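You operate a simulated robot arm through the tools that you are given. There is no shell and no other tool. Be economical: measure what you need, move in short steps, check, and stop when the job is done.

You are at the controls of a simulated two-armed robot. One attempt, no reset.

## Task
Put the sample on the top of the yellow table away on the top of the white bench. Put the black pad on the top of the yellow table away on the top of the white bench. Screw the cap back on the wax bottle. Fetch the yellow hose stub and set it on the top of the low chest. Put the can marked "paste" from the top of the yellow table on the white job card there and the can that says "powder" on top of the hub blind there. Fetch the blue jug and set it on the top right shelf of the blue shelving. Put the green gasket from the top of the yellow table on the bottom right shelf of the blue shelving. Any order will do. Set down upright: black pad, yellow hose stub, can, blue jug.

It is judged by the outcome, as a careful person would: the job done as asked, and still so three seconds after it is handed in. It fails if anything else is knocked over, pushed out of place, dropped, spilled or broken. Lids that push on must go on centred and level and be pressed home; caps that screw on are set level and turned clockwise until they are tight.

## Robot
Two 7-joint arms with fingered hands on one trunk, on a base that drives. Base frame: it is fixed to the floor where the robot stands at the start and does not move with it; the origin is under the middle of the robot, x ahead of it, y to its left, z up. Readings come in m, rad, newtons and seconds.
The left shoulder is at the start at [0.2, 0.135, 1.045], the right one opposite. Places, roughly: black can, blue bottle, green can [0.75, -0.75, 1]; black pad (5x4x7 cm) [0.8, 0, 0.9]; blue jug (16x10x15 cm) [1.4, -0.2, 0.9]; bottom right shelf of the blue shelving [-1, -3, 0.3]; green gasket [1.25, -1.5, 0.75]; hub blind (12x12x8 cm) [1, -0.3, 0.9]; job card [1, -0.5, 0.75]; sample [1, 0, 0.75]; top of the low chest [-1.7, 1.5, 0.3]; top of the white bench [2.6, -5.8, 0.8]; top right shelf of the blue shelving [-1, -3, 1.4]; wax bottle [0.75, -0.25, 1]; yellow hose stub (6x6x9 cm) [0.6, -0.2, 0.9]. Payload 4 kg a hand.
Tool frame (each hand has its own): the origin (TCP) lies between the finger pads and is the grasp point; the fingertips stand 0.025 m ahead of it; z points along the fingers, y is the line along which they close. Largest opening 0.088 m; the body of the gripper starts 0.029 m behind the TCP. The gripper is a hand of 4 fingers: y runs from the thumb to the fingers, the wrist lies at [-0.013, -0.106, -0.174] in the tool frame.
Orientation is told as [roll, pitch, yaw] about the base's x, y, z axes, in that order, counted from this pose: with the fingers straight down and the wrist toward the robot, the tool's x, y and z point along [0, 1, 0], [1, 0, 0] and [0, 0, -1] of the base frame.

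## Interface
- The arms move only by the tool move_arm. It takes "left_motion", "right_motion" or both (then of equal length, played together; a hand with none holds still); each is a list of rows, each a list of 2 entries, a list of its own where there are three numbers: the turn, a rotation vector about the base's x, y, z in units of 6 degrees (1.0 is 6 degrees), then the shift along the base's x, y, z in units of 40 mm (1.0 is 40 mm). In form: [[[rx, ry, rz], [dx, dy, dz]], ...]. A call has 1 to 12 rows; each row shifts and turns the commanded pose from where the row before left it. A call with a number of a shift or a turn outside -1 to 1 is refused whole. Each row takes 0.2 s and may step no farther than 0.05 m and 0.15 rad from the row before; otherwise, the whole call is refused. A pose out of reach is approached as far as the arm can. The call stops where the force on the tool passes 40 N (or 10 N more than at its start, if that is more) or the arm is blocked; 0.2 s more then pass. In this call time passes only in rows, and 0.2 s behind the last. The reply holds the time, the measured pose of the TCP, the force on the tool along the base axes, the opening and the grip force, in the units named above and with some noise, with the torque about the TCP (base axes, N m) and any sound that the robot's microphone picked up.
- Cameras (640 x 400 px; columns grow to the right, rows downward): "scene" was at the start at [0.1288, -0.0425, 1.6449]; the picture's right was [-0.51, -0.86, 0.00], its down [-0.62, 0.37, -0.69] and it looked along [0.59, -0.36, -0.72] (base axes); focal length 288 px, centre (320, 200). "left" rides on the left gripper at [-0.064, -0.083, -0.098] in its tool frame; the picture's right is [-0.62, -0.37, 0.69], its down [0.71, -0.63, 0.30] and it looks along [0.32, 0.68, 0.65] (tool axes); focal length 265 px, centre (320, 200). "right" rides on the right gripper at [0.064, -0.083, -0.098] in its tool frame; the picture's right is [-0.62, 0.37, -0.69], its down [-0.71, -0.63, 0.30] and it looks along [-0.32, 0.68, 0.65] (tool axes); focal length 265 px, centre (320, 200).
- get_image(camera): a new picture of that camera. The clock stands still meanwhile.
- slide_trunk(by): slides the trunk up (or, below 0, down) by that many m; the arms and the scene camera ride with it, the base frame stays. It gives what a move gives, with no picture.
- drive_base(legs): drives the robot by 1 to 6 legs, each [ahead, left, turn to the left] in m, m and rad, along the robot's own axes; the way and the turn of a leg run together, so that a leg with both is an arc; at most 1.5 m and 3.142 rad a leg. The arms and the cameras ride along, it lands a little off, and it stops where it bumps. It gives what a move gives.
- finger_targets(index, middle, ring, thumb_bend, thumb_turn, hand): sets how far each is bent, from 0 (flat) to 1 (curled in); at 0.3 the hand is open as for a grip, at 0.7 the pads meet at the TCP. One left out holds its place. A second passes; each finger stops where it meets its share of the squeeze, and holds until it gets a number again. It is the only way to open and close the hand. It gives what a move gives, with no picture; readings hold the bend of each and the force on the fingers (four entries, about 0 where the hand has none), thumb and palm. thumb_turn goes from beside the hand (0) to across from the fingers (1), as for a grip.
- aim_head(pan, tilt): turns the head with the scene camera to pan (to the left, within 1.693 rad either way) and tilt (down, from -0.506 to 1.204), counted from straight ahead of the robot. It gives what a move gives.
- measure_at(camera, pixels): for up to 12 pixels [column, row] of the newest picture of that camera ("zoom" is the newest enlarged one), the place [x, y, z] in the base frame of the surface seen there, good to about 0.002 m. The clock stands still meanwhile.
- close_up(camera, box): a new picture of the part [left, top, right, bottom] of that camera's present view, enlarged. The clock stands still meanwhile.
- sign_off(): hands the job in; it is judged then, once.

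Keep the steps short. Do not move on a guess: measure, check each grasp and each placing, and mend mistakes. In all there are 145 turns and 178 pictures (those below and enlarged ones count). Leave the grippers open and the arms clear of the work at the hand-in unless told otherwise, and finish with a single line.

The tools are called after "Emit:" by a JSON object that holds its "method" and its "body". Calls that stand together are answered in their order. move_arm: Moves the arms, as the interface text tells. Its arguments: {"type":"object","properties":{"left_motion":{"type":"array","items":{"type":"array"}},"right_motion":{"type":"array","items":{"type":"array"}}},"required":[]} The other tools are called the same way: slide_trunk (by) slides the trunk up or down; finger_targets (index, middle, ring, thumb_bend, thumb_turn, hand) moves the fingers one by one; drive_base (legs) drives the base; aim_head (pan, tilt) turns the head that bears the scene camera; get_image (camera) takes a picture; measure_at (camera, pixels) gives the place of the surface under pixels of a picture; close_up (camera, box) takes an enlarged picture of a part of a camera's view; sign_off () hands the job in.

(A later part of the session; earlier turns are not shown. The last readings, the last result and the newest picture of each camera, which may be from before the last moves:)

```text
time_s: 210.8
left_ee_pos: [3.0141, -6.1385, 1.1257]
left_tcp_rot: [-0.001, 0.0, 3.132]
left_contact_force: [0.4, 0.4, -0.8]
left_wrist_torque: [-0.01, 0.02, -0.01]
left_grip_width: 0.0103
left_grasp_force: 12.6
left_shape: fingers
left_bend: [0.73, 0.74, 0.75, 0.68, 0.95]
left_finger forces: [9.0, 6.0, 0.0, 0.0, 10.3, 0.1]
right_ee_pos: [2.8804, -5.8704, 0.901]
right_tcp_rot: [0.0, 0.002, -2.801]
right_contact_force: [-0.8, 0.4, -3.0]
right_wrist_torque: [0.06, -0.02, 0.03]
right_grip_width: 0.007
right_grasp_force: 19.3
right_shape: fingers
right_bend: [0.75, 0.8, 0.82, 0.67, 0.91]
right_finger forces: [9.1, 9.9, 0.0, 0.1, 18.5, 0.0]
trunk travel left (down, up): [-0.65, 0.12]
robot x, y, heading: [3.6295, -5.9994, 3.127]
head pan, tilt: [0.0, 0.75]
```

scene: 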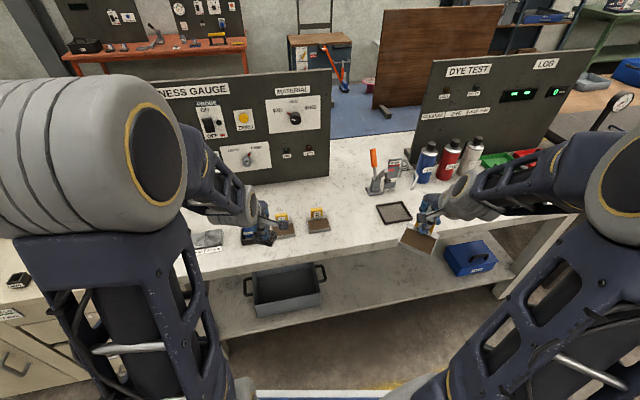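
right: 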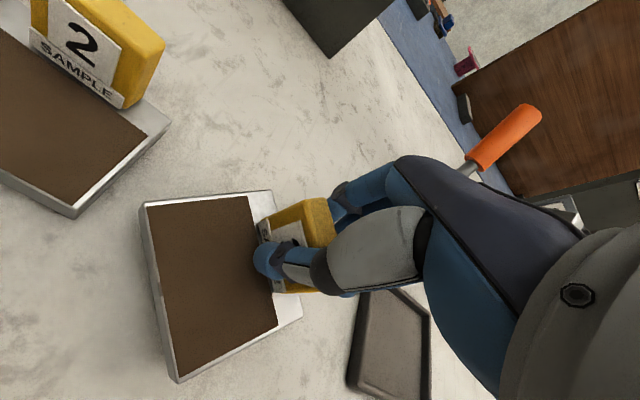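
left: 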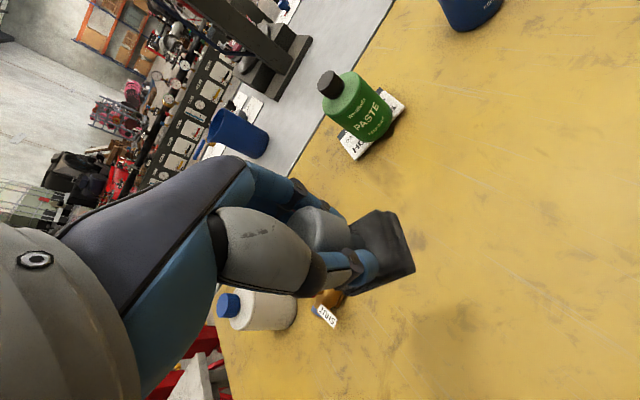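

Emit:
{"method": "move_arm", "body": {"right_motion": [[[0, 0, 0], [0, 0, -0.05]], [[0, 0, 0], [0, 0, -0.03]]]}}

Emit:
{"method": "finger_targets", "body": {"hand": "right", "index": 0.3, "middle": 0.3, "ring": 0.3, "thumb_bend": 0.3}}

Emit:
{"method": "move_arm", "body": {"right_motion": [[[0, 0, 0], [0, 0, 0.6]], [[0, 0, 0], [0, 0, 1]], [[0, 0, 0], [0, 0, 1]], [[0, 0, 0], [0, 0, 1]], [[0, 0, 0], [0, 0, 1]], [[0, 0, 0], [0, 0, 1]], [[0, 0, 0], [0.7, 0.7, 0]], [[0, 0, 0], [0.7, 0.7, 0]], [[0, 0, 0], [0.7, 0.7, 0]], [[0, 0, 0], [0.7, 0.7, 0]], [[0, 0, 0], [0.7, 0.7, 0]]]}}

Emit:
{"method": "get_image", "body": {"camera": "scene"}}

```text
time_s: 211.4
left_ee_pos: [3.0144, -6.1386, 1.1249]
left_tcp_rot: [0.0, -0.002, 3.132]
left_contact_force: [-0.1, 0.3, -0.5]
left_wrist_torque: [-0.01, -0.01, 0.01]
left_grip_width: 0.0101
left_grasp_force: 13.1
left_shape: fingers
left_bend: [0.73, 0.74, 0.75, 0.68, 0.95]
left_finger forces: [9.0, 6.0, 0.0, 0.0, 10.1, 0.0]
right_ee_pos: [2.8795, -5.87, 0.8965]
right_tcp_rot: [-0.001, 0.002, -2.801]
right_contact_force: [-0.3, 1.9, -1.1]
right_wrist_torque: [-0.02, -0.13, 0.07]
right_grip_width: 0.0071
right_grasp_force: 18.4
right_shape: fingers
right_bend: [0.75, 0.8, 0.82, 0.67, 0.91]
right_finger forces: [8.5, 10.6, 0.0, 0.0, 17.9, 0.0]
trunk travel left (down, up): [-0.65, 0.12]
robot x, y, heading: [3.6305, -6.0035, 3.139]
head pan, tilt: [0.0, 0.75]
```

```text
time_s: 212.4
left_ee_pos: [3.0149, -6.1392, 1.1254]
left_tcp_rot: [0.0, -0.001, 3.134]
left_contact_force: [0.1, 0.5, -1.3]
left_wrist_torque: [0.0, 0.0, -0.02]
left_grip_width: 0.0103
left_grasp_force: 13.0
left_shape: fingers
left_bend: [0.73, 0.74, 0.75, 0.68, 0.95]
left_finger forces: [9.0, 6.0, 0.0, 0.1, 10.2, 0.1]
right_ee_pos: [2.8816, -5.8696, 0.8968]
right_tcp_rot: [-0.001, 0.002, -2.801]
right_contact_force: [-0.4, -0.1, 0.0]
right_wrist_torque: [0.01, -0.01, 0.01]
right_grip_width: 0.0844
right_grasp_force: 0.0
right_shape: fingers
right_bend: [0.3, 0.3, 0.3, 0.3, 0.97]
right_finger forces: [0.0, 0.0, 0.0, 0.0, 0.1, 0.0]
trunk travel left (down, up): [-0.65, 0.12]
robot x, y, heading: [3.6301, -6.0006, 3.135]
head pan, tilt: [0.0, 0.75]
```

```text
time_s: 214.8
left_ee_pos: [3.0135, -6.1378, 1.125]
left_tcp_rot: [0.0, 0.0, 3.132]
left_contact_force: [0.8, -0.6, -1.5]
left_wrist_torque: [0.0, 0.01, -0.02]
left_grip_width: 0.0102
left_grasp_force: 12.3
left_shape: fingers
left_bend: [0.73, 0.74, 0.75, 0.68, 0.95]
left_finger forces: [9.1, 6.0, 0.0, 0.0, 10.3, 0.0]
right_ee_pos: [3.0208, -5.7306, 1.1192]
right_tcp_rot: [0.0, 0.001, -2.798]
right_contact_force: [-0.5, -1.5, -0.1]
right_wrist_torque: [-0.01, -0.03, -0.03]
right_grip_width: 0.0846
right_grasp_force: 0.0
right_shape: fingers
right_bend: [0.3, 0.3, 0.3, 0.3, 0.97]
right_finger forces: [0.0, 0.0, 0.0, 0.1, 0.0, 0.0]
trunk travel left (down, up): [-0.65, 0.12]
robot x, y, heading: [3.6292, -6.0014, 3.132]
head pan, tilt: [0.0, 0.75]
```

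```text
63 pictures are left
```

scene: 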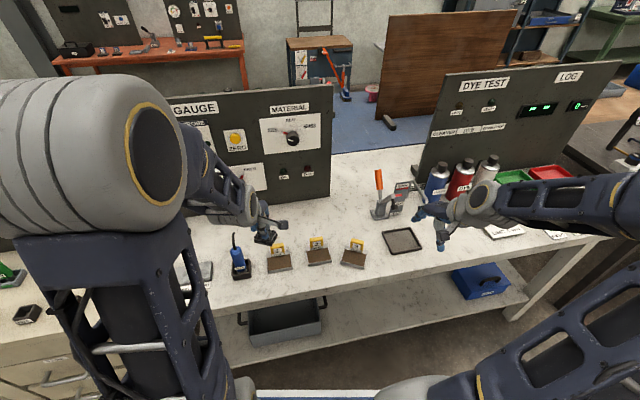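

Sample 3 stands neatly in the row. Now carry the pad over to the free place behind (2.775,−5.935).

Emit:
{"method": "move_arm", "body": {"left_motion": [[[0, 0, 0], [-0.769, 0.634, 0]], [[0, 0, 0], [-0.769, 0.634, 0]], [[0, 0, 0], [-0.769, 0.634, 0]], [[0, 0, 0], [-0.769, 0.634, 0]], [[0, 0, 0], [-0.769, 0.634, 0]], [[0, 0, 0], [-0.769, 0.634, 0]], [[0, 0, 0], [-0.769, 0.634, 0]], [[0, 0, 0], [-0.769, 0.634, 0]], [[0, 0, 0], [0, 0, -1]], [[0, 0, 0], [0, 0, -1]], [[0, 0, 0], [0, 0, -1]], [[0, 0, 0], [0, 0, -1]]]}}

Emit:
{"method": "get_image", "body": {"camera": "left"}}

Emit:
{"method": "close_up", "body": {"camera": "scene", "box": [220, 150, 460, 300]}}

```text
time_s: 217.4
left_ee_pos: [2.7685, -5.9352, 0.9665]
left_tcp_rot: [0.0, 0.002, 3.133]
left_contact_force: [0.6, 0.7, -0.8]
left_wrist_torque: [-0.02, 0.02, 0.04]
left_grip_width: 0.0096
left_grasp_force: 12.6
left_shape: fingers
left_bend: [0.74, 0.74, 0.75, 0.68, 0.95]
left_finger forces: [8.9, 5.8, 0.0, 0.1, 10.2, 0.0]
right_ee_pos: [3.0213, -5.7302, 1.1195]
right_tcp_rot: [-0.002, 0.002, -2.801]
right_contact_force: [-0.4, -0.7, -0.2]
right_wrist_torque: [0.02, 0.02, 0.04]
right_grip_width: 0.0842
right_grasp_force: 0.0
right_shape: fingers
right_bend: [0.3, 0.3, 0.3, 0.3, 0.97]
right_finger forces: [0.1, 0.1, 0.0, 0.0, 0.1, 0.1]
trunk travel left (down, up): [-0.65, 0.12]
robot x, y, heading: [3.6329, -6.001, 3.136]
head pan, tilt: [0.0, 0.75]
```

```text
62 pictures are left
```

left: 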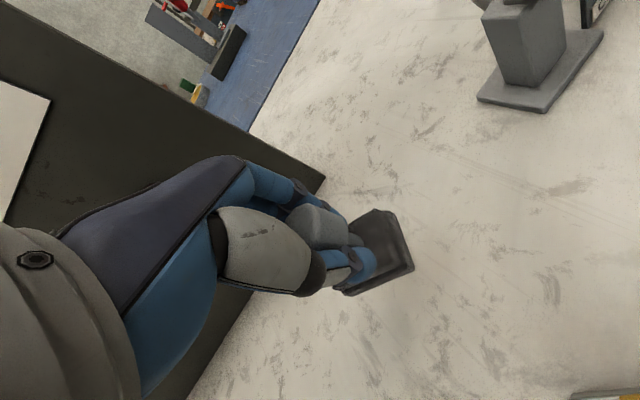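

```text
2.67 times, centred on (340, 225) of scene
```

zoom: 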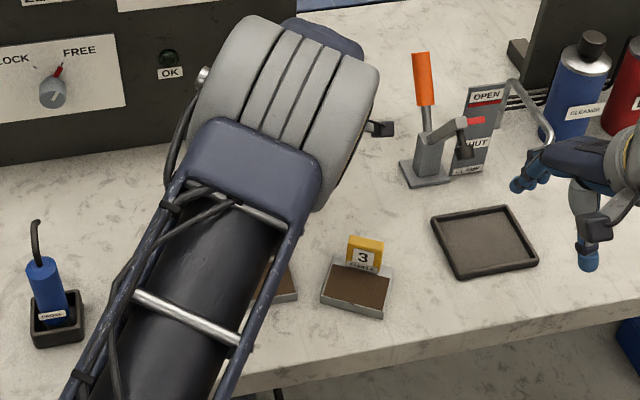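

Emit:
{"method": "move_arm", "body": {"left_motion": [[[0, 0, 0], [0, 0, -0.8]], [[0, 0, 0], [0, 0, -0.5]], [[0, 0, 0], [0, 0, -0.12]], [[0, 0, 0], [0, 0, -0.08]]]}}

Emit:
{"method": "close_up", "body": {"camera": "left", "box": [240, 150, 480, 300]}}

```text
time_s: 218.4
left_ee_pos: [2.7688, -5.935, 0.9063]
left_tcp_rot: [0.0, 0.0, 3.134]
left_contact_force: [0.7, -0.6, -1.1]
left_wrist_torque: [0.03, -0.01, -0.03]
left_grip_width: 0.0095
left_grasp_force: 12.5
left_shape: fingers
left_bend: [0.74, 0.74, 0.75, 0.68, 0.95]
left_finger forces: [8.8, 5.5, 0.0, 0.1, 10.1, 0.0]
right_ee_pos: [3.0204, -5.7302, 1.1192]
right_tcp_rot: [0.0, 0.003, -2.8]
right_contact_force: [0.5, -0.2, 0.6]
right_wrist_torque: [0.0, -0.02, -0.01]
right_grip_width: 0.0845
right_grasp_force: 0.2
right_shape: fingers
right_bend: [0.3, 0.3, 0.3, 0.3, 0.97]
right_finger forces: [0.0, 0.1, 0.1, 0.0, 0.1, 0.0]
trunk travel left (down, up): [-0.65, 0.12]
robot x, y, heading: [3.6312, -5.9971, 3.13]
head pan, tilt: [0.0, 0.75]
```

```text
2.67 times, centred on (360, 225) of left
```

zoom: 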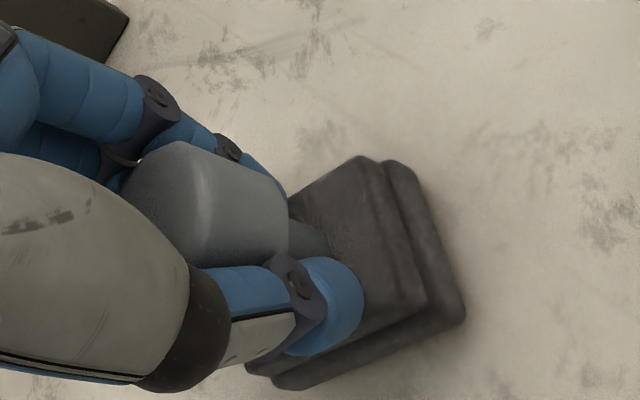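

Almost down; two more millimetres, release, rise and check.

Emit:
{"method": "move_arm", "body": {"left_motion": [[[0, 0, 0], [0, 0, -0.05]], [[0, 0, 0], [0, 0, -0.03]]]}}

Emit:
{"method": "finger_targets", "body": {"hand": "left", "index": 0.3, "middle": 0.3, "ring": 0.3, "thumb_bend": 0.3}}

Emit:
{"method": "move_arm", "body": {"left_motion": [[[0, 0, 0], [0, 0, 0.6]], [[0, 0, 0], [0, 0, 1]], [[0, 0, 0], [0, 0, 1]], [[0, 0, 0], [0, 0, 1]], [[0, 0, 0], [0, 0, 1]], [[0, 0, 0], [0.77, -0.63, 1]], [[0, 0, 0], [0.77, -0.63, 0]], [[0, 0, 0], [0.77, -0.63, 0]], [[0, 0, 0], [0.77, -0.63, 0]], [[0, 0, 0], [0.77, -0.63, 0]], [[0, 0, 0], [0.77, -0.63, 0]], [[0, 0, 0], [0.77, -0.63, 0]]]}}

Emit:
{"method": "close_up", "body": {"camera": "scene", "box": [200, 140, 460, 300]}}

```text
time_s: 219.0
left_ee_pos: [2.768, -5.9354, 0.9034]
left_tcp_rot: [-0.001, 0.0, 3.133]
left_contact_force: [0.5, -0.9, 0.4]
left_wrist_torque: [0.01, 0.0, -0.01]
left_grip_width: 0.0099
left_grasp_force: 12.1
left_shape: fingers
left_bend: [0.74, 0.74, 0.75, 0.68, 0.95]
left_finger forces: [8.8, 5.6, 0.0, 0.0, 10.2, 0.0]
right_ee_pos: [3.0206, -5.731, 1.1202]
right_tcp_rot: [0.0, 0.001, -2.801]
right_contact_force: [0.5, -0.6, 0.0]
right_wrist_torque: [0.0, -0.01, 0.01]
right_grip_width: 0.0844
right_grasp_force: 0.0
right_shape: fingers
right_bend: [0.3, 0.3, 0.3, 0.3, 0.97]
right_finger forces: [0.1, 0.0, 0.1, 0.0, 0.0, 0.0]
trunk travel left (down, up): [-0.65, 0.12]
robot x, y, heading: [3.6285, -6.0015, 3.136]
head pan, tilt: [0.0, 0.75]
```

```text
time_s: 220.0
left_ee_pos: [2.7674, -5.9353, 0.9031]
left_tcp_rot: [0.001, -0.001, 3.131]
left_contact_force: [-0.2, -0.6, 0.0]
left_wrist_torque: [-0.01, 0.0, -0.01]
left_grip_width: 0.0842
left_grasp_force: 0.0
left_shape: fingers
left_bend: [0.3, 0.3, 0.3, 0.3, 0.97]
left_finger forces: [0.0, 0.0, 0.0, 0.1, 0.0, 0.0]
right_ee_pos: [3.0205, -5.7303, 1.1184]
right_tcp_rot: [0.0, 0.002, -2.8]
right_contact_force: [0.0, 0.3, -0.3]
right_wrist_torque: [-0.01, 0.02, 0.01]
right_grip_width: 0.0845
right_grasp_force: 0.0
right_shape: fingers
right_bend: [0.3, 0.3, 0.3, 0.3, 0.97]
right_finger forces: [0.0, 0.0, 0.0, 0.0, 0.0, 0.0]
trunk travel left (down, up): [-0.65, 0.12]
robot x, y, heading: [3.6294, -6.0023, 3.135]
head pan, tilt: [0.0, 0.75]
```

```text
refused: row 6 steps farther than a row can; nothing moved
```

```text
2.46 times, centred on (330, 220) of scene
```

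zoom: 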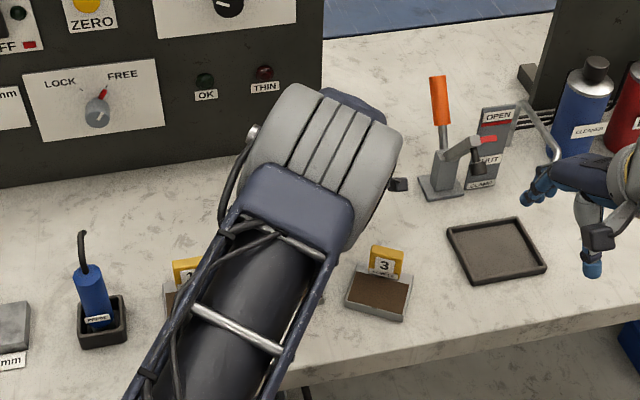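

Emit:
{"method": "move_arm", "body": {"left_motion": [[[0, 0, 0], [0, 0, 0.6]], [[0, 0, 0], [0, 0, 1]], [[0, 0, 0], [0, 0, 1]], [[0, 0, 0], [0, 0, 1]], [[0, 0, 0], [0, 0, 1]], [[0, 0, 0], [0, 0, 1]], [[0, 0, 0], [0.77, -0.63, 0]], [[0, 0, 0], [0.77, -0.63, 0]], [[0, 0, 0], [0.77, -0.63, 0]], [[0, 0, 0], [0.77, -0.63, 0]], [[0, 0, 0], [0.77, -0.63, 0]], [[0, 0, 0], [0.77, -0.63, 0]]]}}

Emit:
{"method": "close_up", "body": {"camera": "scene", "box": [200, 140, 460, 300]}}

```text
time_s: 222.6
left_ee_pos: [2.9534, -6.0854, 1.127]
left_tcp_rot: [-0.001, 0.0, 3.131]
left_contact_force: [-0.9, -0.4, 0.8]
left_wrist_torque: [-0.01, -0.02, -0.03]
left_grip_width: 0.0844
left_grasp_force: 0.1
left_shape: fingers
left_bend: [0.3, 0.3, 0.3, 0.3, 0.97]
left_finger forces: [0.0, 0.0, 0.0, 0.0, 0.1, 0.0]
right_ee_pos: [3.0211, -5.7298, 1.1197]
right_tcp_rot: [0.001, 0.001, -2.8]
right_contact_force: [-0.3, 1.0, 0.9]
right_wrist_torque: [0.02, 0.01, 0.04]
right_grip_width: 0.0845
right_grasp_force: 0.0
right_shape: fingers
right_bend: [0.3, 0.3, 0.3, 0.3, 0.97]
right_finger forces: [0.0, 0.1, 0.1, 0.1, 0.0, 0.0]
trunk travel left (down, up): [-0.65, 0.12]
robot x, y, heading: [3.6338, -6.005, 3.131]
head pan, tilt: [0.0, 0.75]
```

```text
2.46 times, centred on (330, 220) of scene
```

zoom: 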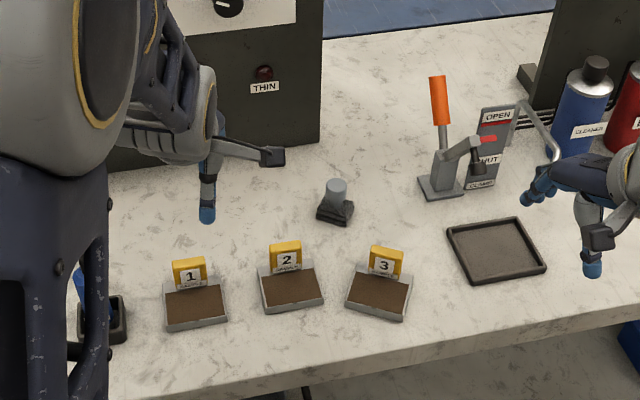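

Pad stands upright behind the samples. Next the jug and gasket. Back off, face +y along the aisle and look at the way and the jug's table from this side.

Emit:
{"method": "drive_base", "body": {"legs": [[-0.15, 0, 0], [0, 0, -1.57]]}}

Emit:
{"method": "aim_head", "body": {"pan": 0.1, "tilt": 0.3}}

Emit:
{"method": "get_image", "body": {"camera": "scene"}}

Emit:
{"method": "measure_at", "body": {"camera": "scene", "pixels": [[320, 250], [320, 200], [320, 170], [400, 200], [440, 220], [240, 200], [260, 170], [220, 190], [280, 180], [380, 170], [300, 150], [350, 150]]}}

```text
time_s: 227.8
left_ee_pos: [3.7045, -5.3265, 1.1274]
left_tcp_rot: [0.0, 0.0, 1.55]
left_contact_force: [0.4, 0.1, -0.3]
left_wrist_torque: [-0.01, 0.03, 0.01]
left_grip_width: 0.0846
left_grasp_force: 0.0
left_shape: fingers
left_bend: [0.3, 0.3, 0.3, 0.3, 0.97]
left_finger forces: [0.1, 0.0, 0.0, 0.0, 0.0, 0.0]
right_ee_pos: [4.0598, -5.4001, 1.1192]
right_tcp_rot: [0.002, 0.003, 1.899]
right_contact_force: [-0.8, 0.0, 0.0]
right_wrist_torque: [0.01, 0.0, -0.01]
right_grip_width: 0.0845
right_grasp_force: 0.1
right_shape: fingers
right_bend: [0.3, 0.3, 0.3, 0.3, 0.97]
right_finger forces: [0.0, 0.0, 0.0, 0.1, 0.0, 0.0]
trunk travel left (down, up): [-0.65, 0.12]
robot x, y, heading: [3.7823, -6.0042, 1.548]
head pan, tilt: [0.0, 0.75]
```

```text
time_s: 228.7
left_ee_pos: [3.7045, -5.3263, 1.1265]
left_tcp_rot: [0.001, 0.002, 1.549]
left_contact_force: [0.5, -0.2, 0.4]
left_wrist_torque: [0.0, 0.01, -0.03]
left_grip_width: 0.0846
left_grasp_force: 0.0
left_shape: fingers
left_bend: [0.3, 0.3, 0.3, 0.3, 0.97]
left_finger forces: [0.1, 0.1, 0.0, 0.1, 0.1, 0.0]
right_ee_pos: [4.0598, -5.399, 1.1189]
right_tcp_rot: [0.001, 0.002, 1.9]
right_contact_force: [0.2, -0.2, 0.4]
right_wrist_torque: [-0.01, 0.02, 0.0]
right_grip_width: 0.0845
right_grasp_force: 0.1
right_shape: fingers
right_bend: [0.3, 0.3, 0.3, 0.3, 0.97]
right_finger forces: [0.0, 0.0, 0.0, 0.0, 0.0, 0.0]
trunk travel left (down, up): [-0.65, 0.12]
robot x, y, heading: [3.7767, -6.0057, 1.551]
head pan, tilt: [0.099, 0.3]
```

```text
57 pictures are left
```

scene: 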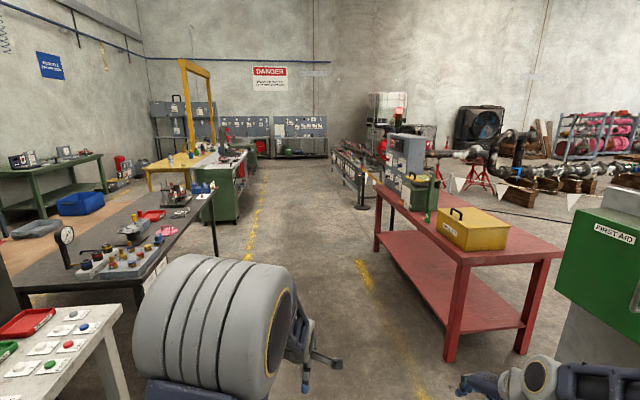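

```text
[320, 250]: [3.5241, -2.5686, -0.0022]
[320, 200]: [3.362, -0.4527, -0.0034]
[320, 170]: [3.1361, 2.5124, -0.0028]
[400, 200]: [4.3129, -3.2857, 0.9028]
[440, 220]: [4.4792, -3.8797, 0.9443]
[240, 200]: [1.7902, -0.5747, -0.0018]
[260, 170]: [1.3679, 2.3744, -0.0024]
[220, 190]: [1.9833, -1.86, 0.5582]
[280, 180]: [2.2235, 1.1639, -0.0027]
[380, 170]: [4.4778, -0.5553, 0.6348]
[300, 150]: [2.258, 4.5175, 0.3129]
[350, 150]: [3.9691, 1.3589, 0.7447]
```

The aisle is clear at x≈3.4; the jug's grey table ends before x≈1.75, so the jug can be reached from this far side. Drive there in gentle legs and face the table.

Emit:
{"method": "drive_base", "body": {"legs": [[0.9, 0.17, 0], [1.3, 0.2, 0], [1.4, 0.15, 0], [1.45, 0.35, 0], [0.5, 0.25, 0], [0, 0, 1.57]]}}

Emit:
{"method": "aim_head", "body": {"pan": 0, "tilt": 0.6}}

Emit:
{"method": "get_image", "body": {"camera": "scene"}}

```text
time_s: 260.0
left_ee_pos: [2.2388, -0.4467, 1.1267]
left_tcp_rot: [0.001, 0.0, 3.088]
left_contact_force: [-0.5, 0.1, -0.2]
left_wrist_torque: [0.01, 0.0, -0.02]
left_grip_width: 0.0844
left_grasp_force: 0.1
left_shape: fingers
left_bend: [0.3, 0.3, 0.3, 0.3, 0.97]
left_finger forces: [0.0, 0.0, 0.0, 0.0, 0.0, 0.0]
right_ee_pos: [2.324, -0.0954, 1.1192]
right_tcp_rot: [-0.001, 0.002, -2.846]
right_contact_force: [0.6, -0.5, -0.6]
right_wrist_torque: [-0.03, 0.0, -0.04]
right_grip_width: 0.0844
right_grasp_force: 0.2
right_shape: fingers
right_bend: [0.3, 0.3, 0.3, 0.3, 0.97]
right_finger forces: [0.0, 0.0, 0.0, 0.0, 0.0, 0.0]
trunk travel left (down, up): [-0.65, 0.12]
robot x, y, heading: [2.9187, -0.3942, 3.088]
head pan, tilt: [0.099, 0.3]
```

```text
time_s: 260.8
left_ee_pos: [2.2393, -0.4475, 1.1272]
left_tcp_rot: [0.001, -0.001, 3.086]
left_contact_force: [0.3, -0.2, -0.9]
left_wrist_torque: [0.03, 0.02, -0.02]
left_grip_width: 0.0843
left_grasp_force: 0.1
left_shape: fingers
left_bend: [0.3, 0.3, 0.3, 0.3, 0.97]
left_finger forces: [0.0, 0.0, 0.0, 0.1, 0.0, 0.1]
right_ee_pos: [2.3241, -0.0939, 1.1196]
right_tcp_rot: [0.0, 0.002, -2.847]
right_contact_force: [0.0, 0.2, 0.4]
right_wrist_torque: [0.02, 0.01, -0.01]
right_grip_width: 0.0843
right_grasp_force: 0.1
right_shape: fingers
right_bend: [0.3, 0.3, 0.3, 0.3, 0.97]
right_finger forces: [0.0, 0.0, 0.0, 0.1, 0.1, 0.0]
trunk travel left (down, up): [-0.65, 0.12]
robot x, y, heading: [2.9176, -0.3928, 3.087]
head pan, tilt: [0.0, 0.6]
```

```text
56 pictures are left
```

scene: 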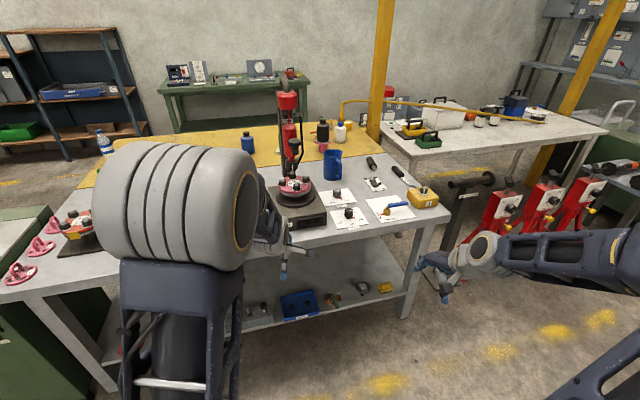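

Emit:
{"method": "close_up", "body": {"camera": "scene", "box": [260, 110, 452, 230]}}

Emit:
{"method": "measure_at", "body": {"camera": "zoom", "pixels": [[210, 150], [275, 145], [242, 138], [240, 160], [240, 220], [210, 220], [270, 225], [200, 165], [600, 350], [300, 390], [250, 340], [295, 150]]}}

```text
3.33 times, centred on (356, 170) of scene
```

zoom: 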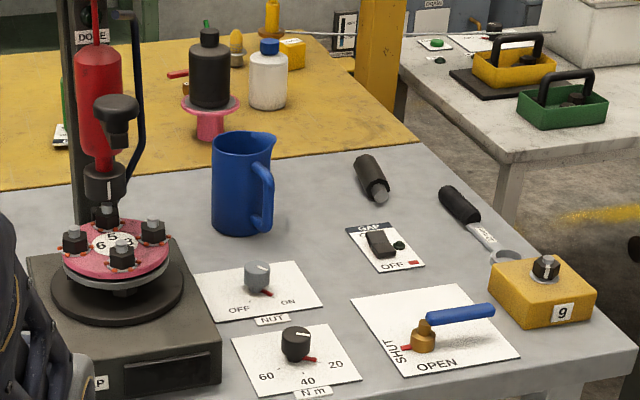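

```text
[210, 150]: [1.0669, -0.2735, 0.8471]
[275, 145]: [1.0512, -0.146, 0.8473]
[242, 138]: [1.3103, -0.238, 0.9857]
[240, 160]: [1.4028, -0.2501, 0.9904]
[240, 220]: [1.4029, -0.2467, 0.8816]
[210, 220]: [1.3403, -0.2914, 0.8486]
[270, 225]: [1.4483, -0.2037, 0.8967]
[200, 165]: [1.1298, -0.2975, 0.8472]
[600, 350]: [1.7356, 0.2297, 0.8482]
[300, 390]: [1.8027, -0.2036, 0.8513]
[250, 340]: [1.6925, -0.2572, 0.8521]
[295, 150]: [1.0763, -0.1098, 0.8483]
```

The handle faces us; the jug's rim is at z≈0.99, body about (1.355,−0.25). The red press stands close by on the left. I'll fold the left arm back first, and measure the press and the jug's rim.

Emit:
{"method": "measure_at", "body": {"camera": "scene", "pixels": [[288, 95], [292, 130], [282, 160], [326, 222], [322, 200], [280, 205], [324, 153], [332, 150], [341, 154], [328, 175], [337, 168], [340, 160]]}}

Emit:
{"method": "move_arm", "body": {"left_motion": [[[0, 0, 0], [0.73, -0.69, 0.2]], [[0, 0, 0], [0.73, -0.69, 0.2]], [[0, 0, 0], [0.73, -0.69, 0.2]], [[0, 0, 0], [0.73, -0.69, 0.2]], [[0, 0, 0], [0.73, -0.69, 0.2]], [[0, 0, 0], [0.73, -0.69, 0.2]], [[0, 0, 0], [0.73, -0.69, 0.2]], [[0, 0, 0], [0.73, -0.69, 0.2]], [[0, 0, 0], [0.73, -0.69, 0.2]], [[0, 0, 0], [0.73, -0.69, 0.2]], [[0, 0, 0], [0.73, -0.69, 0.2]], [[0, 0, 0], [0.73, -0.69, 0.2]]]}}

Emit:
{"method": "drive_base", "body": {"legs": [[0.45, -0.3, 0.055]]}}

Emit:
{"method": "get_image", "body": {"camera": "scene"}}

```text
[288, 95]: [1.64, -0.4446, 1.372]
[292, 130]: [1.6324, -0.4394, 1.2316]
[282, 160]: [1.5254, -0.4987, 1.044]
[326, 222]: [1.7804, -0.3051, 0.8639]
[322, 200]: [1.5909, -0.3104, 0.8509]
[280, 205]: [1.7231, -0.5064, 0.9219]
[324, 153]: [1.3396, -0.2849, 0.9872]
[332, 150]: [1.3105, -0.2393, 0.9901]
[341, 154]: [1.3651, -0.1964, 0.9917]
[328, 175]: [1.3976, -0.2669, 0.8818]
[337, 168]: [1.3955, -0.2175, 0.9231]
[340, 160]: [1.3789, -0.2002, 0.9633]
```

```text
time_s: 263.4
left_ee_pos: [2.5823, -0.7803, 1.2214]
left_tcp_rot: [-0.001, 0.003, 3.085]
left_contact_force: [-0.3, -0.2, -0.6]
left_wrist_torque: [0.0, -0.01, -0.02]
left_grip_width: 0.0847
left_grasp_force: 0.1
left_shape: fingers
left_bend: [0.3, 0.3, 0.3, 0.3, 0.98]
left_finger forces: [0.1, 0.1, 0.0, 0.1, 0.1, 0.0]
left hand out of reach, approached as far as the arm can: row 12
right_ee_pos: [2.3232, -0.0945, 1.1202]
right_tcp_rot: [0.0, 0.002, -2.847]
right_contact_force: [0.0, 0.1, 0.1]
right_wrist_torque: [-0.03, 0.01, 0.0]
right_grip_width: 0.0846
right_grasp_force: 0.2
right_shape: fingers
right_bend: [0.3, 0.3, 0.3, 0.3, 0.97]
right_finger forces: [0.0, 0.0, 0.0, 0.1, 0.0, 0.1]
trunk travel left (down, up): [-0.65, 0.12]
robot x, y, heading: [2.919, -0.3936, 3.087]
head pan, tilt: [0.0, 0.6]
```

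```text
time_s: 266.5
left_ee_pos: [2.1612, -0.4881, 1.2207]
left_tcp_rot: [0.001, 0.003, -3.136]
left_contact_force: [1.0, -0.5, -0.5]
left_wrist_torque: [0.0, 0.0, 0.0]
left_grip_width: 0.0847
left_grasp_force: 0.1
left_shape: fingers
left_bend: [0.3, 0.3, 0.3, 0.3, 0.98]
left_finger forces: [0.0, 0.0, 0.0, 0.0, 0.0, 0.0]
right_ee_pos: [1.862, 0.1804, 1.1179]
right_tcp_rot: [-0.001, 0.001, -2.787]
right_contact_force: [-0.1, 0.1, -0.3]
right_wrist_torque: [-0.03, 0.0, -0.02]
right_grip_width: 0.0843
right_grasp_force: 0.1
right_shape: fingers
right_bend: [0.3, 0.3, 0.3, 0.3, 0.97]
right_finger forces: [0.1, 0.0, 0.0, 0.0, 0.0, 0.0]
trunk travel left (down, up): [-0.65, 0.12]
robot x, y, heading: [2.4737, -0.0821, -3.138]
head pan, tilt: [0.0, 0.6]
```

```text
54 pictures are left
```

scene: 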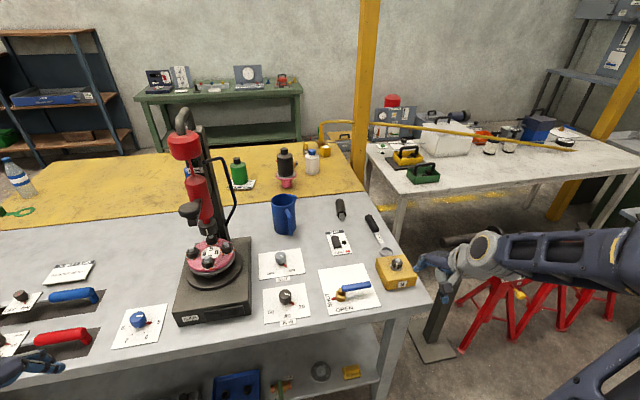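

Plan: grip the jug's wall on its right (+y) side – thumb outside, fingers inside – away from press and handle. Turn the right hand to yaw −90° while driving up.

Emit:
{"method": "move_arm", "body": {"right_motion": [[[0, 0, 0.97], [0, 0, 0.3]], [[0, 0, 0.97], [0, 0, 0.3]], [[0, 0, 0.97], [0, 0, 0.3]], [[0, 0, 0.97], [0, 0, 0.3]], [[0, 0, 0.97], [0, 0, 0]], [[0, 0, 0.97], [0, 0, 0]], [[0, 0, 0.97], [0, 0, 0]], [[0, 0, 0.97], [0, 0, 0]], [[0, 0, 0.97], [0, 0, 0]], [[0, 0, 0.97], [0, 0, 0]], [[0, 0, 0.97], [0, 0, 0]], [[0, 0, 0.97], [0, 0, 0]]]}}

Emit:
{"method": "measure_at", "body": {"camera": "scene", "pixels": [[330, 324], [410, 308], [250, 335], [395, 270]]}}

Emit:
{"method": "drive_base", "body": {"legs": [[0.25, 0.05, 0]]}}

```text
time_s: 269.1
left_ee_pos: [2.1614, -0.4875, 1.2215]
left_tcp_rot: [-0.001, 0.002, -3.138]
left_contact_force: [-1.1, -0.2, -0.3]
left_wrist_torque: [0.01, 0.01, 0.0]
left_grip_width: 0.0847
left_grasp_force: 0.1
left_shape: fingers
left_bend: [0.3, 0.3, 0.3, 0.3, 0.98]
left_finger forces: [0.0, 0.0, 0.1, 0.0, 0.1, 0.1]
right_ee_pos: [1.8626, 0.1802, 1.1673]
right_tcp_rot: [0.0, 0.002, -1.564]
right_contact_force: [-0.1, 1.0, 0.4]
right_wrist_torque: [0.02, -0.01, 0.01]
right_grip_width: 0.0845
right_grasp_force: 0.0
right_shape: fingers
right_bend: [0.3, 0.3, 0.3, 0.3, 0.97]
right_finger forces: [0.0, 0.0, 0.0, 0.0, 0.0, 0.0]
trunk travel left (down, up): [-0.65, 0.12]
robot x, y, heading: [2.4707, -0.0822, -3.136]
head pan, tilt: [0.0, 0.6]
```

```text
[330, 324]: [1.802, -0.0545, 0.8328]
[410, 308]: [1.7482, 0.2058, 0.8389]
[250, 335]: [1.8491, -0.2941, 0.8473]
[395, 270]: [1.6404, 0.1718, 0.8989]
```

```text
time_s: 270.9
left_ee_pos: [1.9106, -0.5397, 1.2217]
left_tcp_rot: [-0.001, 0.004, -3.136]
left_contact_force: [-0.2, -0.5, -0.1]
left_wrist_torque: [-0.02, 0.01, 0.0]
left_grip_width: 0.0848
left_grasp_force: 0.0
left_shape: fingers
left_bend: [0.3, 0.3, 0.3, 0.3, 0.98]
left_finger forces: [0.0, 0.0, 0.0, 0.0, 0.0, 0.1]
right_ee_pos: [1.6115, 0.1289, 1.1676]
right_tcp_rot: [0.0, 0.003, -1.567]
right_contact_force: [0.3, -0.1, 0.1]
right_wrist_torque: [0.01, -0.04, 0.03]
right_grip_width: 0.0846
right_grasp_force: 0.1
right_shape: fingers
right_bend: [0.3, 0.3, 0.3, 0.3, 0.97]
right_finger forces: [0.0, 0.0, 0.0, 0.0, 0.1, 0.0]
trunk travel left (down, up): [-0.65, 0.12]
robot x, y, heading: [2.2242, -0.135, -3.142]
head pan, tilt: [0.0, 0.6]
```

Move over the jug's right rim and look with the hand camera.

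Emit:
{"method": "move_arm", "body": {"right_motion": [[[0, 0, 0], [-0.636, -0.83, -0.125]], [[0, 0, 0], [-0.636, -0.83, -0.125]], [[0, 0, 0], [-0.636, -0.83, -0.125]], [[0, 0, 0], [-0.636, -0.83, -0.125]], [[0, 0, 0], [-0.636, -0.83, -0.125]], [[0, 0, 0], [-0.636, -0.83, -0.125]], [[0, 0, 0], [-0.636, -0.83, -0.125]], [[0, 0, 0], [-0.636, -0.83, -0.125]], [[0, 0, 0], [-0.636, -0.83, -0.125]], [[0, 0, 0], [-0.636, -0.83, -0.125]]]}}

Emit:
{"method": "get_image", "body": {"camera": "right"}}

Emit:
{"method": "get_image", "body": {"camera": "scene"}}

```text
time_s: 273.1
left_ee_pos: [1.9112, -0.5373, 1.2223]
left_tcp_rot: [0.002, 0.001, -3.139]
left_contact_force: [1.3, 0.9, 0.8]
left_wrist_torque: [-0.07, 0.02, 0.04]
left_grip_width: 0.0845
left_grasp_force: 0.0
left_shape: fingers
left_bend: [0.3, 0.3, 0.3, 0.3, 0.98]
left_finger forces: [0.0, 0.0, 0.1, 0.0, 0.0, 0.1]
right_ee_pos: [1.3693, -0.1943, 1.1153]
right_tcp_rot: [0.003, 0.004, -1.567]
right_contact_force: [-0.7, 3.5, 3.3]
right_wrist_torque: [-0.17, 0.01, 0.0]
right_grip_width: 0.0844
right_grasp_force: 0.0
right_shape: fingers
right_bend: [0.3, 0.3, 0.3, 0.3, 0.98]
right_finger forces: [0.0, 0.0, 0.0, 0.0, 0.0, 0.0]
right hand out of reach, approached as far as the arm can: row 10
trunk travel left (down, up): [-0.65, 0.12]
robot x, y, heading: [2.2254, -0.1366, -3.141]
head pan, tilt: [0.0, 0.6]
```

```text
53 pictures are left
```

right: 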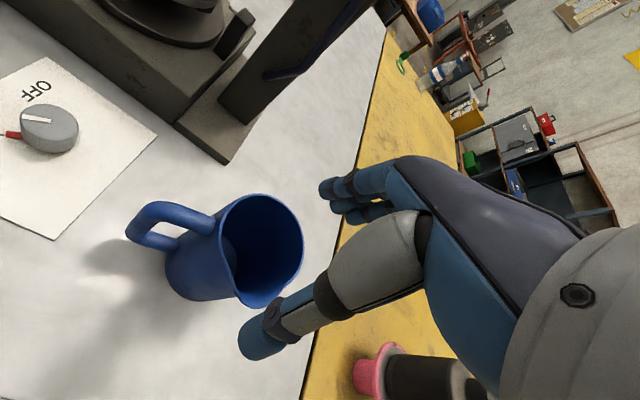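

```text
52 pictures are left
```

scene: 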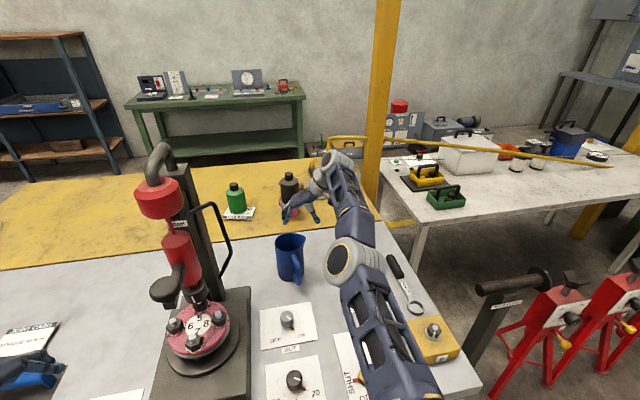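

Emit:
{"method": "measure_at", "body": {"camera": "right", "pixels": [[222, 215], [260, 196], [297, 225], [300, 255], [285, 285], [258, 305], [232, 285], [226, 250], [150, 225], [145, 240], [180, 215], [200, 290]]}}

```text
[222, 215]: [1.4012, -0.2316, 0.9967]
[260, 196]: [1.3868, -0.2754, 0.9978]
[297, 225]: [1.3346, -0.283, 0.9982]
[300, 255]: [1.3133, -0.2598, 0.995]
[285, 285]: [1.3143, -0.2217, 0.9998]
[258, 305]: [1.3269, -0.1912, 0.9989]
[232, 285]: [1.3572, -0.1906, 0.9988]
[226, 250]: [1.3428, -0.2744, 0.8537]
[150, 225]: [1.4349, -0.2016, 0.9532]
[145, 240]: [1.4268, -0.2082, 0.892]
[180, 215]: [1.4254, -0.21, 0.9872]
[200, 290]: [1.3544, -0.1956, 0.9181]
```

Jug is empty; rim z 0.998, centre (1.355,−0.238). I'll grip the wall at 75° (between handle and spout): turn the hand −15°, align, and lower fingers inside, thumb outside.

Emit:
{"method": "move_arm", "body": {"right_motion": [[[0, 0, -1], [-0.05, -0.1, 0]], [[0, 0, -1], [-0.05, -0.1, 0]], [[0, 0, -0.5], [0, 0, -0.5]], [[0, 0, 0], [0, 0, -0.9]], [[0, 0, 0], [0, 0, 0]]]}}

Emit:
{"method": "get_image", "body": {"camera": "right"}}

```text
time_s: 274.4
left_ee_pos: [1.9113, -0.5391, 1.2211]
left_tcp_rot: [-0.001, 0.002, -3.136]
left_contact_force: [-0.1, -0.5, -0.6]
left_wrist_torque: [0.0, -0.01, 0.03]
left_grip_width: 0.0845
left_grasp_force: 0.0
left_shape: fingers
left_bend: [0.3, 0.3, 0.3, 0.3, 0.98]
left_finger forces: [0.0, 0.1, 0.1, 0.1, 0.0, 0.0]
right_ee_pos: [1.3379, -0.2124, 1.0621]
right_tcp_rot: [0.0, 0.003, -1.827]
right_contact_force: [0.1, 0.3, -0.6]
right_wrist_torque: [0.01, -0.01, 0.01]
right_grip_width: 0.0846
right_grasp_force: 0.2
right_shape: fingers
right_bend: [0.3, 0.3, 0.3, 0.3, 0.98]
right_finger forces: [0.0, 0.0, 0.1, 0.0, 0.1, 0.0]
right hand out of reach, approached as far as the arm can: row 1, 2, 3
trunk travel left (down, up): [-0.65, 0.12]
robot x, y, heading: [2.2234, -0.1352, -3.134]
head pan, tilt: [0.0, 0.6]
```

```text
51 pictures are left
```

right: 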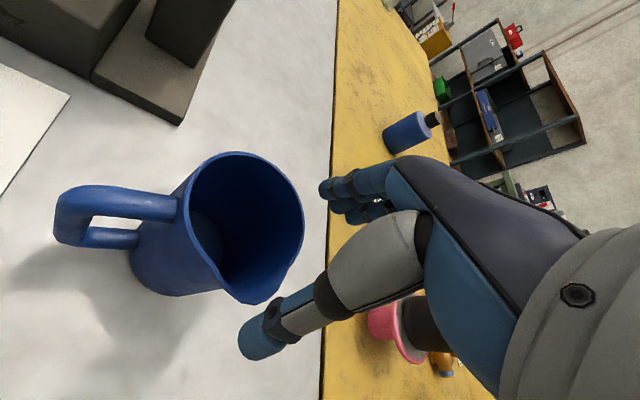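

Emit:
{"method": "move_arm", "body": {"right_motion": [[[0, 0, 0], [0.675, 0.26, 0]], [[0, 0, 0], [0, 0, -0.6]], [[0, 0, 0], [0, 0, 0]]]}}

Emit:
{"method": "get_image", "body": {"camera": "right"}}

Emit:
{"method": "close_up", "body": {"camera": "scene", "box": [224, 190, 352, 290]}}

```text
time_s: 275.1
left_ee_pos: [1.9117, -0.5404, 1.2203]
left_tcp_rot: [-0.002, 0.004, -3.135]
left_contact_force: [0.3, 1.0, -0.7]
left_wrist_torque: [-0.01, -0.01, -0.02]
left_grip_width: 0.0849
left_grasp_force: 0.0
left_shape: fingers
left_bend: [0.3, 0.3, 0.3, 0.3, 0.98]
left_finger forces: [0.0, 0.1, 0.0, 0.1, 0.1, 0.0]
right_ee_pos: [1.3353, -0.2071, 1.0395]
right_tcp_rot: [0.001, 0.003, -1.828]
right_contact_force: [0.5, 0.3, -0.8]
right_wrist_torque: [-0.03, 0.01, -0.01]
right_grip_width: 0.0846
right_grasp_force: 0.0
right_shape: fingers
right_bend: [0.3, 0.3, 0.3, 0.3, 0.98]
right_finger forces: [0.1, 0.0, 0.1, 0.1, 0.1, 0.0]
right hand out of reach, approached as far as the arm can: row 1
trunk travel left (down, up): [-0.65, 0.12]
robot x, y, heading: [2.2257, -0.1326, -3.129]
head pan, tilt: [0.0, 0.6]
```

```text
50 pictures are left
```

right: 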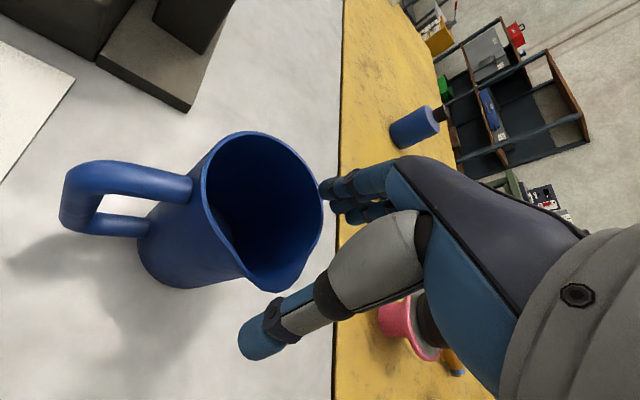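

```text
4.00 times, centred on (288, 240) of scene
```

zoom: 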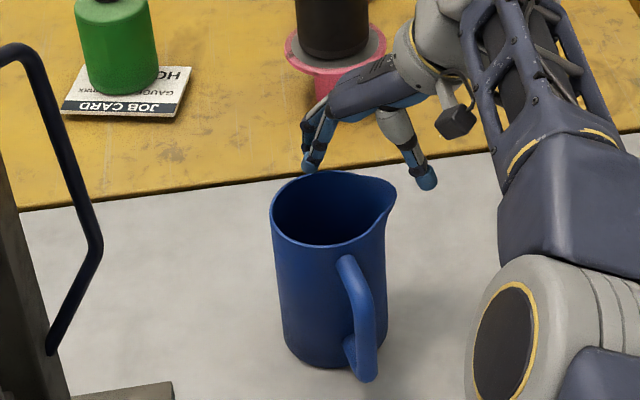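

Now shift +30 mm in x (towards the robot) and check that the fingers are over the opening.

Emit:
{"method": "move_arm", "body": {"right_motion": [[[0, 0, 0], [0.4, 0.06, 0]], [[0, 0, 0], [0.37, 0.06, 0]], [[0, 0, 0], [0, 0, 0]]]}}

Emit:
{"method": "close_up", "body": {"camera": "scene", "box": [224, 190, 352, 290]}}

```text
time_s: 275.9
left_ee_pos: [1.911, -0.5397, 1.221]
left_tcp_rot: [-0.003, 0.004, -3.136]
left_contact_force: [0.2, -0.8, 0.4]
left_wrist_torque: [0.02, 0.02, 0.0]
left_grip_width: 0.0845
left_grasp_force: 0.1
left_shape: fingers
left_bend: [0.3, 0.3, 0.3, 0.3, 0.98]
left_finger forces: [0.1, 0.0, 0.1, 0.0, 0.1, 0.1]
right_ee_pos: [1.3362, -0.2062, 1.0402]
right_tcp_rot: [0.001, 0.002, -1.827]
right_contact_force: [0.3, -0.5, -0.8]
right_wrist_torque: [-0.02, 0.0, 0.03]
right_grip_width: 0.0846
right_grasp_force: 0.0
right_shape: fingers
right_bend: [0.3, 0.3, 0.3, 0.3, 0.98]
right_finger forces: [0.0, 0.0, 0.1, 0.0, 0.0, 0.0]
right hand out of reach, approached as far as the arm can: row 1, 2
trunk travel left (down, up): [-0.65, 0.12]
robot x, y, heading: [2.2226, -0.1366, -3.133]
head pan, tilt: [0.0, 0.6]
```

```text
4.00 times, centred on (288, 240) of scene
```

zoom: 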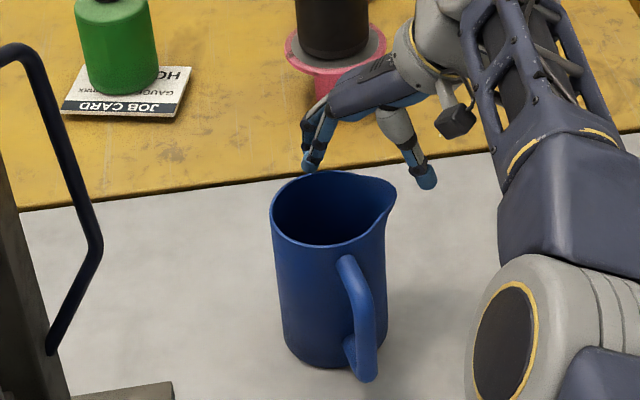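

The arm's wrist limit blocks that attitude. I'll ease the yaw by 15° to −120° and then shift toward the robot.

Emit:
{"method": "move_arm", "body": {"right_motion": [[[0, 0, -1], [0, 0, 0.2]], [[0, 0, -1], [0, 0, 0]], [[0, 0, -0.6], [0.3, 0, 0]], [[0, 0, 0], [0.4, 0, 0]], [[0, 0, 0], [0.2, 0, 0]]]}}

Emit:
{"method": "get_image", "body": {"camera": "right"}}

```text
time_s: 277.1
left_ee_pos: [1.912, -0.5397, 1.2208]
left_tcp_rot: [-0.004, 0.003, -3.135]
left_contact_force: [0.2, -0.7, 1.3]
left_wrist_torque: [0.0, 0.01, -0.01]
left_grip_width: 0.0844
left_grasp_force: 0.0
left_shape: fingers
left_bend: [0.3, 0.3, 0.3, 0.3, 0.98]
left_finger forces: [0.0, 0.0, 0.0, 0.1, 0.0, 0.0]
right_ee_pos: [1.3104, -0.2152, 1.05]
right_tcp_rot: [0.0, 0.002, -2.101]
right_contact_force: [-0.2, 0.5, 0.5]
right_wrist_torque: [-0.04, 0.01, 0.0]
right_grip_width: 0.0847
right_grasp_force: 0.1
right_shape: fingers
right_bend: [0.3, 0.3, 0.3, 0.3, 0.98]
right_finger forces: [0.0, 0.1, 0.1, 0.1, 0.0, 0.1]
right hand out of reach, approached as far as the arm can: row 1, 2, 3, 4, 5
trunk travel left (down, up): [-0.65, 0.12]
robot x, y, heading: [2.2241, -0.1368, -3.135]
head pan, tilt: [0.0, 0.6]
```

```text
47 pictures are left
```

right: 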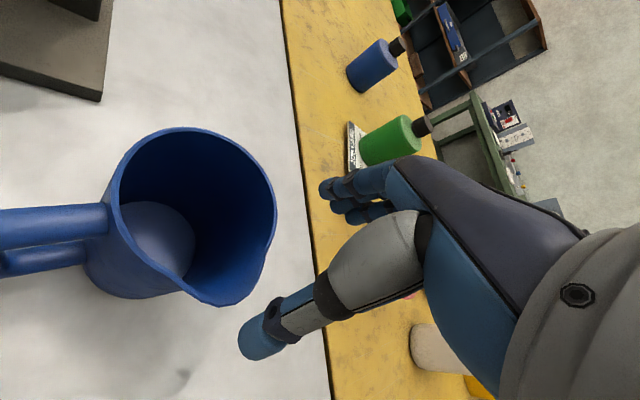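

The solver seems stuck near a limit. I'll back the hand off toward the robot and up to free it.

Emit:
{"method": "move_arm", "body": {"right_motion": [[[0, 0, 0], [0.5, 0.3, 0.8]], [[0, 0, 0], [0.8, 0.5, 0.3]], [[0, 0, -0.5], [0.8, 0.5, 0]], [[0, 0, -0.5], [0.8, 0.5, 0]], [[0, 0, 0], [0, 0, 0]]]}}

```text
time_s: 278.4
left_ee_pos: [1.912, -0.5402, 1.2217]
left_tcp_rot: [-0.002, 0.004, -3.136]
left_contact_force: [0.1, 0.2, -0.3]
left_wrist_torque: [-0.02, 0.0, 0.0]
left_grip_width: 0.0847
left_grasp_force: 0.0
left_shape: fingers
left_bend: [0.3, 0.3, 0.3, 0.3, 0.98]
left_finger forces: [0.0, 0.0, 0.1, 0.2, 0.0, 0.0]
right_ee_pos: [1.299, -0.158, 1.1079]
right_tcp_rot: [0.002, 0.005, -2.207]
right_contact_force: [0.1, 0.0, 0.2]
right_wrist_torque: [-0.02, -0.03, -0.02]
right_grip_width: 0.0845
right_grasp_force: 0.0
right_shape: fingers
right_bend: [0.3, 0.3, 0.3, 0.3, 0.98]
right_finger forces: [0.1, 0.0, 0.1, 0.0, 0.1, 0.0]
right hand out of reach, approached as far as the arm can: row 1, 2, 3, 4
trunk travel left (down, up): [-0.65, 0.12]
robot x, y, heading: [2.2249, -0.1351, -3.138]
head pan, tilt: [0.0, 0.6]
```

Emit:
{"method": "move_arm", "body": {"right_motion": [[[0, 0, -0.5], [0.9, 0.8, 0]], [[0, 0, -0.5], [0.9, 0.8, 0]], [[0, 0, -0.5], [0.9, 0.8, 0]], [[0, 0, -0.5], [0.9, 0.8, 0]], [[0, 0, 0], [1, 0.7, 0]], [[0, 0, 0], [1, 0.7, 0]], [[0, 0, 0], [1, 0.7, 0]], [[0, 0, 0], [0, 0, 0]]]}}

Emit:
{"method": "get_image", "body": {"camera": "scene"}}

```text
time_s: 280.1
left_ee_pos: [1.9121, -0.5398, 1.2215]
left_tcp_rot: [-0.002, 0.004, -3.136]
left_contact_force: [0.0, 0.6, 0.6]
left_wrist_torque: [0.0, 0.02, 0.01]
left_grip_width: 0.0844
left_grasp_force: 0.0
left_shape: fingers
left_bend: [0.3, 0.3, 0.3, 0.3, 0.98]
left_finger forces: [0.0, 0.1, 0.0, 0.0, 0.1, 0.0]
right_ee_pos: [1.3025, 0.0752, 1.1543]
right_tcp_rot: [0.001, 0.001, -2.412]
right_contact_force: [0.2, 0.2, 0.2]
right_wrist_torque: [-0.01, 0.01, 0.0]
right_grip_width: 0.0846
right_grasp_force: 0.2
right_shape: fingers
right_bend: [0.3, 0.3, 0.3, 0.3, 0.98]
right_finger forces: [0.0, 0.0, 0.0, 0.0, 0.0, 0.0]
right hand out of reach, approached as far as the arm can: row 1, 2, 3, 4, 5, 6, 7
trunk travel left (down, up): [-0.65, 0.12]
robot x, y, heading: [2.2207, -0.1364, -3.138]
head pan, tilt: [0.0, 0.6]
```

```text
46 pictures are left
```

scene: 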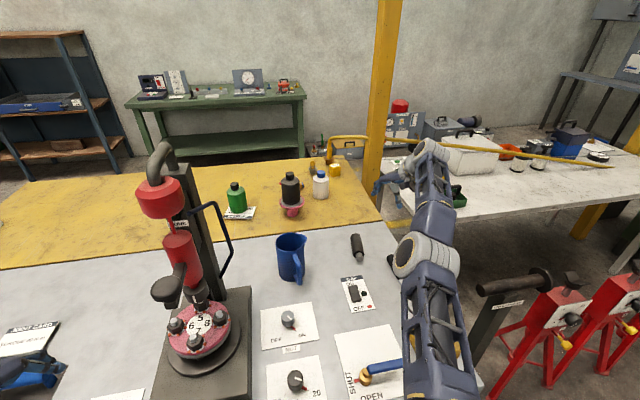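

The elbow appears to be stretched straight. I'll turn the hand back to straight-ahead yaw (which draws the wrist in) and then pull back.

Emit:
{"method": "move_arm", "body": {"right_motion": [[[0, 0, -1], [0, 0, -0.5]], [[0, 0, -1], [0, 0, -0.5]], [[0, 0, -1], [0, 0, -0.5]], [[0, 0, -1], [0.3, 0, 0]], [[0, 0, -1], [0.5, 0, 0]], [[0, 0, -1], [0.8, 0, 0]], [[0, 0, -1], [1, 0, 0]], [[0, 0, 0], [1, 0, 0]], [[0, 0, 0], [1, 0, 0]], [[0, 0, 0], [1, 0, 0]]]}}

```text
time_s: 282.4
left_ee_pos: [1.9117, -0.5404, 1.2211]
left_tcp_rot: [-0.003, 0.004, -3.137]
left_contact_force: [-0.2, -0.3, -0.4]
left_wrist_torque: [0.03, 0.03, -0.01]
left_grip_width: 0.0846
left_grasp_force: 0.1
left_shape: fingers
left_bend: [0.3, 0.3, 0.3, 0.3, 0.98]
left_finger forces: [0.0, 0.0, 0.0, 0.0, 0.0, 0.0]
right_ee_pos: [1.2576, 0.1206, 1.129]
right_tcp_rot: [0.001, 0.003, 3.134]
right_contact_force: [-0.3, 0.7, 0.1]
right_wrist_torque: [0.01, -0.03, 0.01]
right_grip_width: 0.0845
right_grasp_force: 0.1
right_shape: fingers
right_bend: [0.3, 0.3, 0.3, 0.3, 0.98]
right_finger forces: [0.1, 0.1, 0.0, 0.0, 0.0, 0.0]
right hand out of reach, approached as far as the arm can: row 1, 2, 3, 4, 5, 6, 7, 8, 9, 10
trunk travel left (down, up): [-0.65, 0.12]
robot x, y, heading: [2.2195, -0.1365, -3.134]
head pan, tilt: [0.0, 0.6]
```

Emit:
{"method": "move_arm", "body": {"right_motion": [[[0, 0, 0], [0.3, 0, 1]], [[0, 0, 0], [0.3, 0, 1]], [[0, 0, 0], [0.3, 0, 1]], [[0, 0, 0], [0.3, 0, 1]], [[0, 0, 0], [0.3, 0, 1]], [[0, 0, 0], [0.3, 0, 1]], [[0, 0, 0], [1, 0, 0]], [[0, 0, 0], [1, 0, 0]], [[0, 0, 0], [1, 0, 0]], [[0, 0, 0], [1, 0, 0]], [[0, 0, 0], [1, 0, 0]], [[0, 0, 0], [1, 0, 0]]]}}

```text
time_s: 284.9
left_ee_pos: [1.9109, -0.5404, 1.221]
left_tcp_rot: [-0.003, 0.005, -3.136]
left_contact_force: [0.2, -0.7, -0.7]
left_wrist_torque: [-0.01, 0.03, -0.04]
left_grip_width: 0.0847
left_grasp_force: 0.1
left_shape: fingers
left_bend: [0.3, 0.3, 0.3, 0.3, 0.98]
left_finger forces: [0.0, 0.1, 0.0, 0.0, 0.1, 0.1]
right_ee_pos: [1.4382, 0.1595, 1.4718]
right_tcp_rot: [0.001, 0.001, 3.135]
right_contact_force: [-0.2, -0.7, -0.6]
right_wrist_torque: [-0.02, -0.01, -0.01]
right_grip_width: 0.0848
right_grasp_force: 0.1
right_shape: fingers
right_bend: [0.3, 0.3, 0.3, 0.3, 0.98]
right_finger forces: [0.0, 0.2, 0.1, 0.0, 0.0, 0.0]
right hand out of reach, approached as far as the arm can: row 1, 5, 6, 7, 8, 9, 10, 11, 12
trunk travel left (down, up): [-0.65, 0.12]
robot x, y, heading: [2.2272, -0.1376, -3.136]
head pan, tilt: [0.0, 0.6]
```

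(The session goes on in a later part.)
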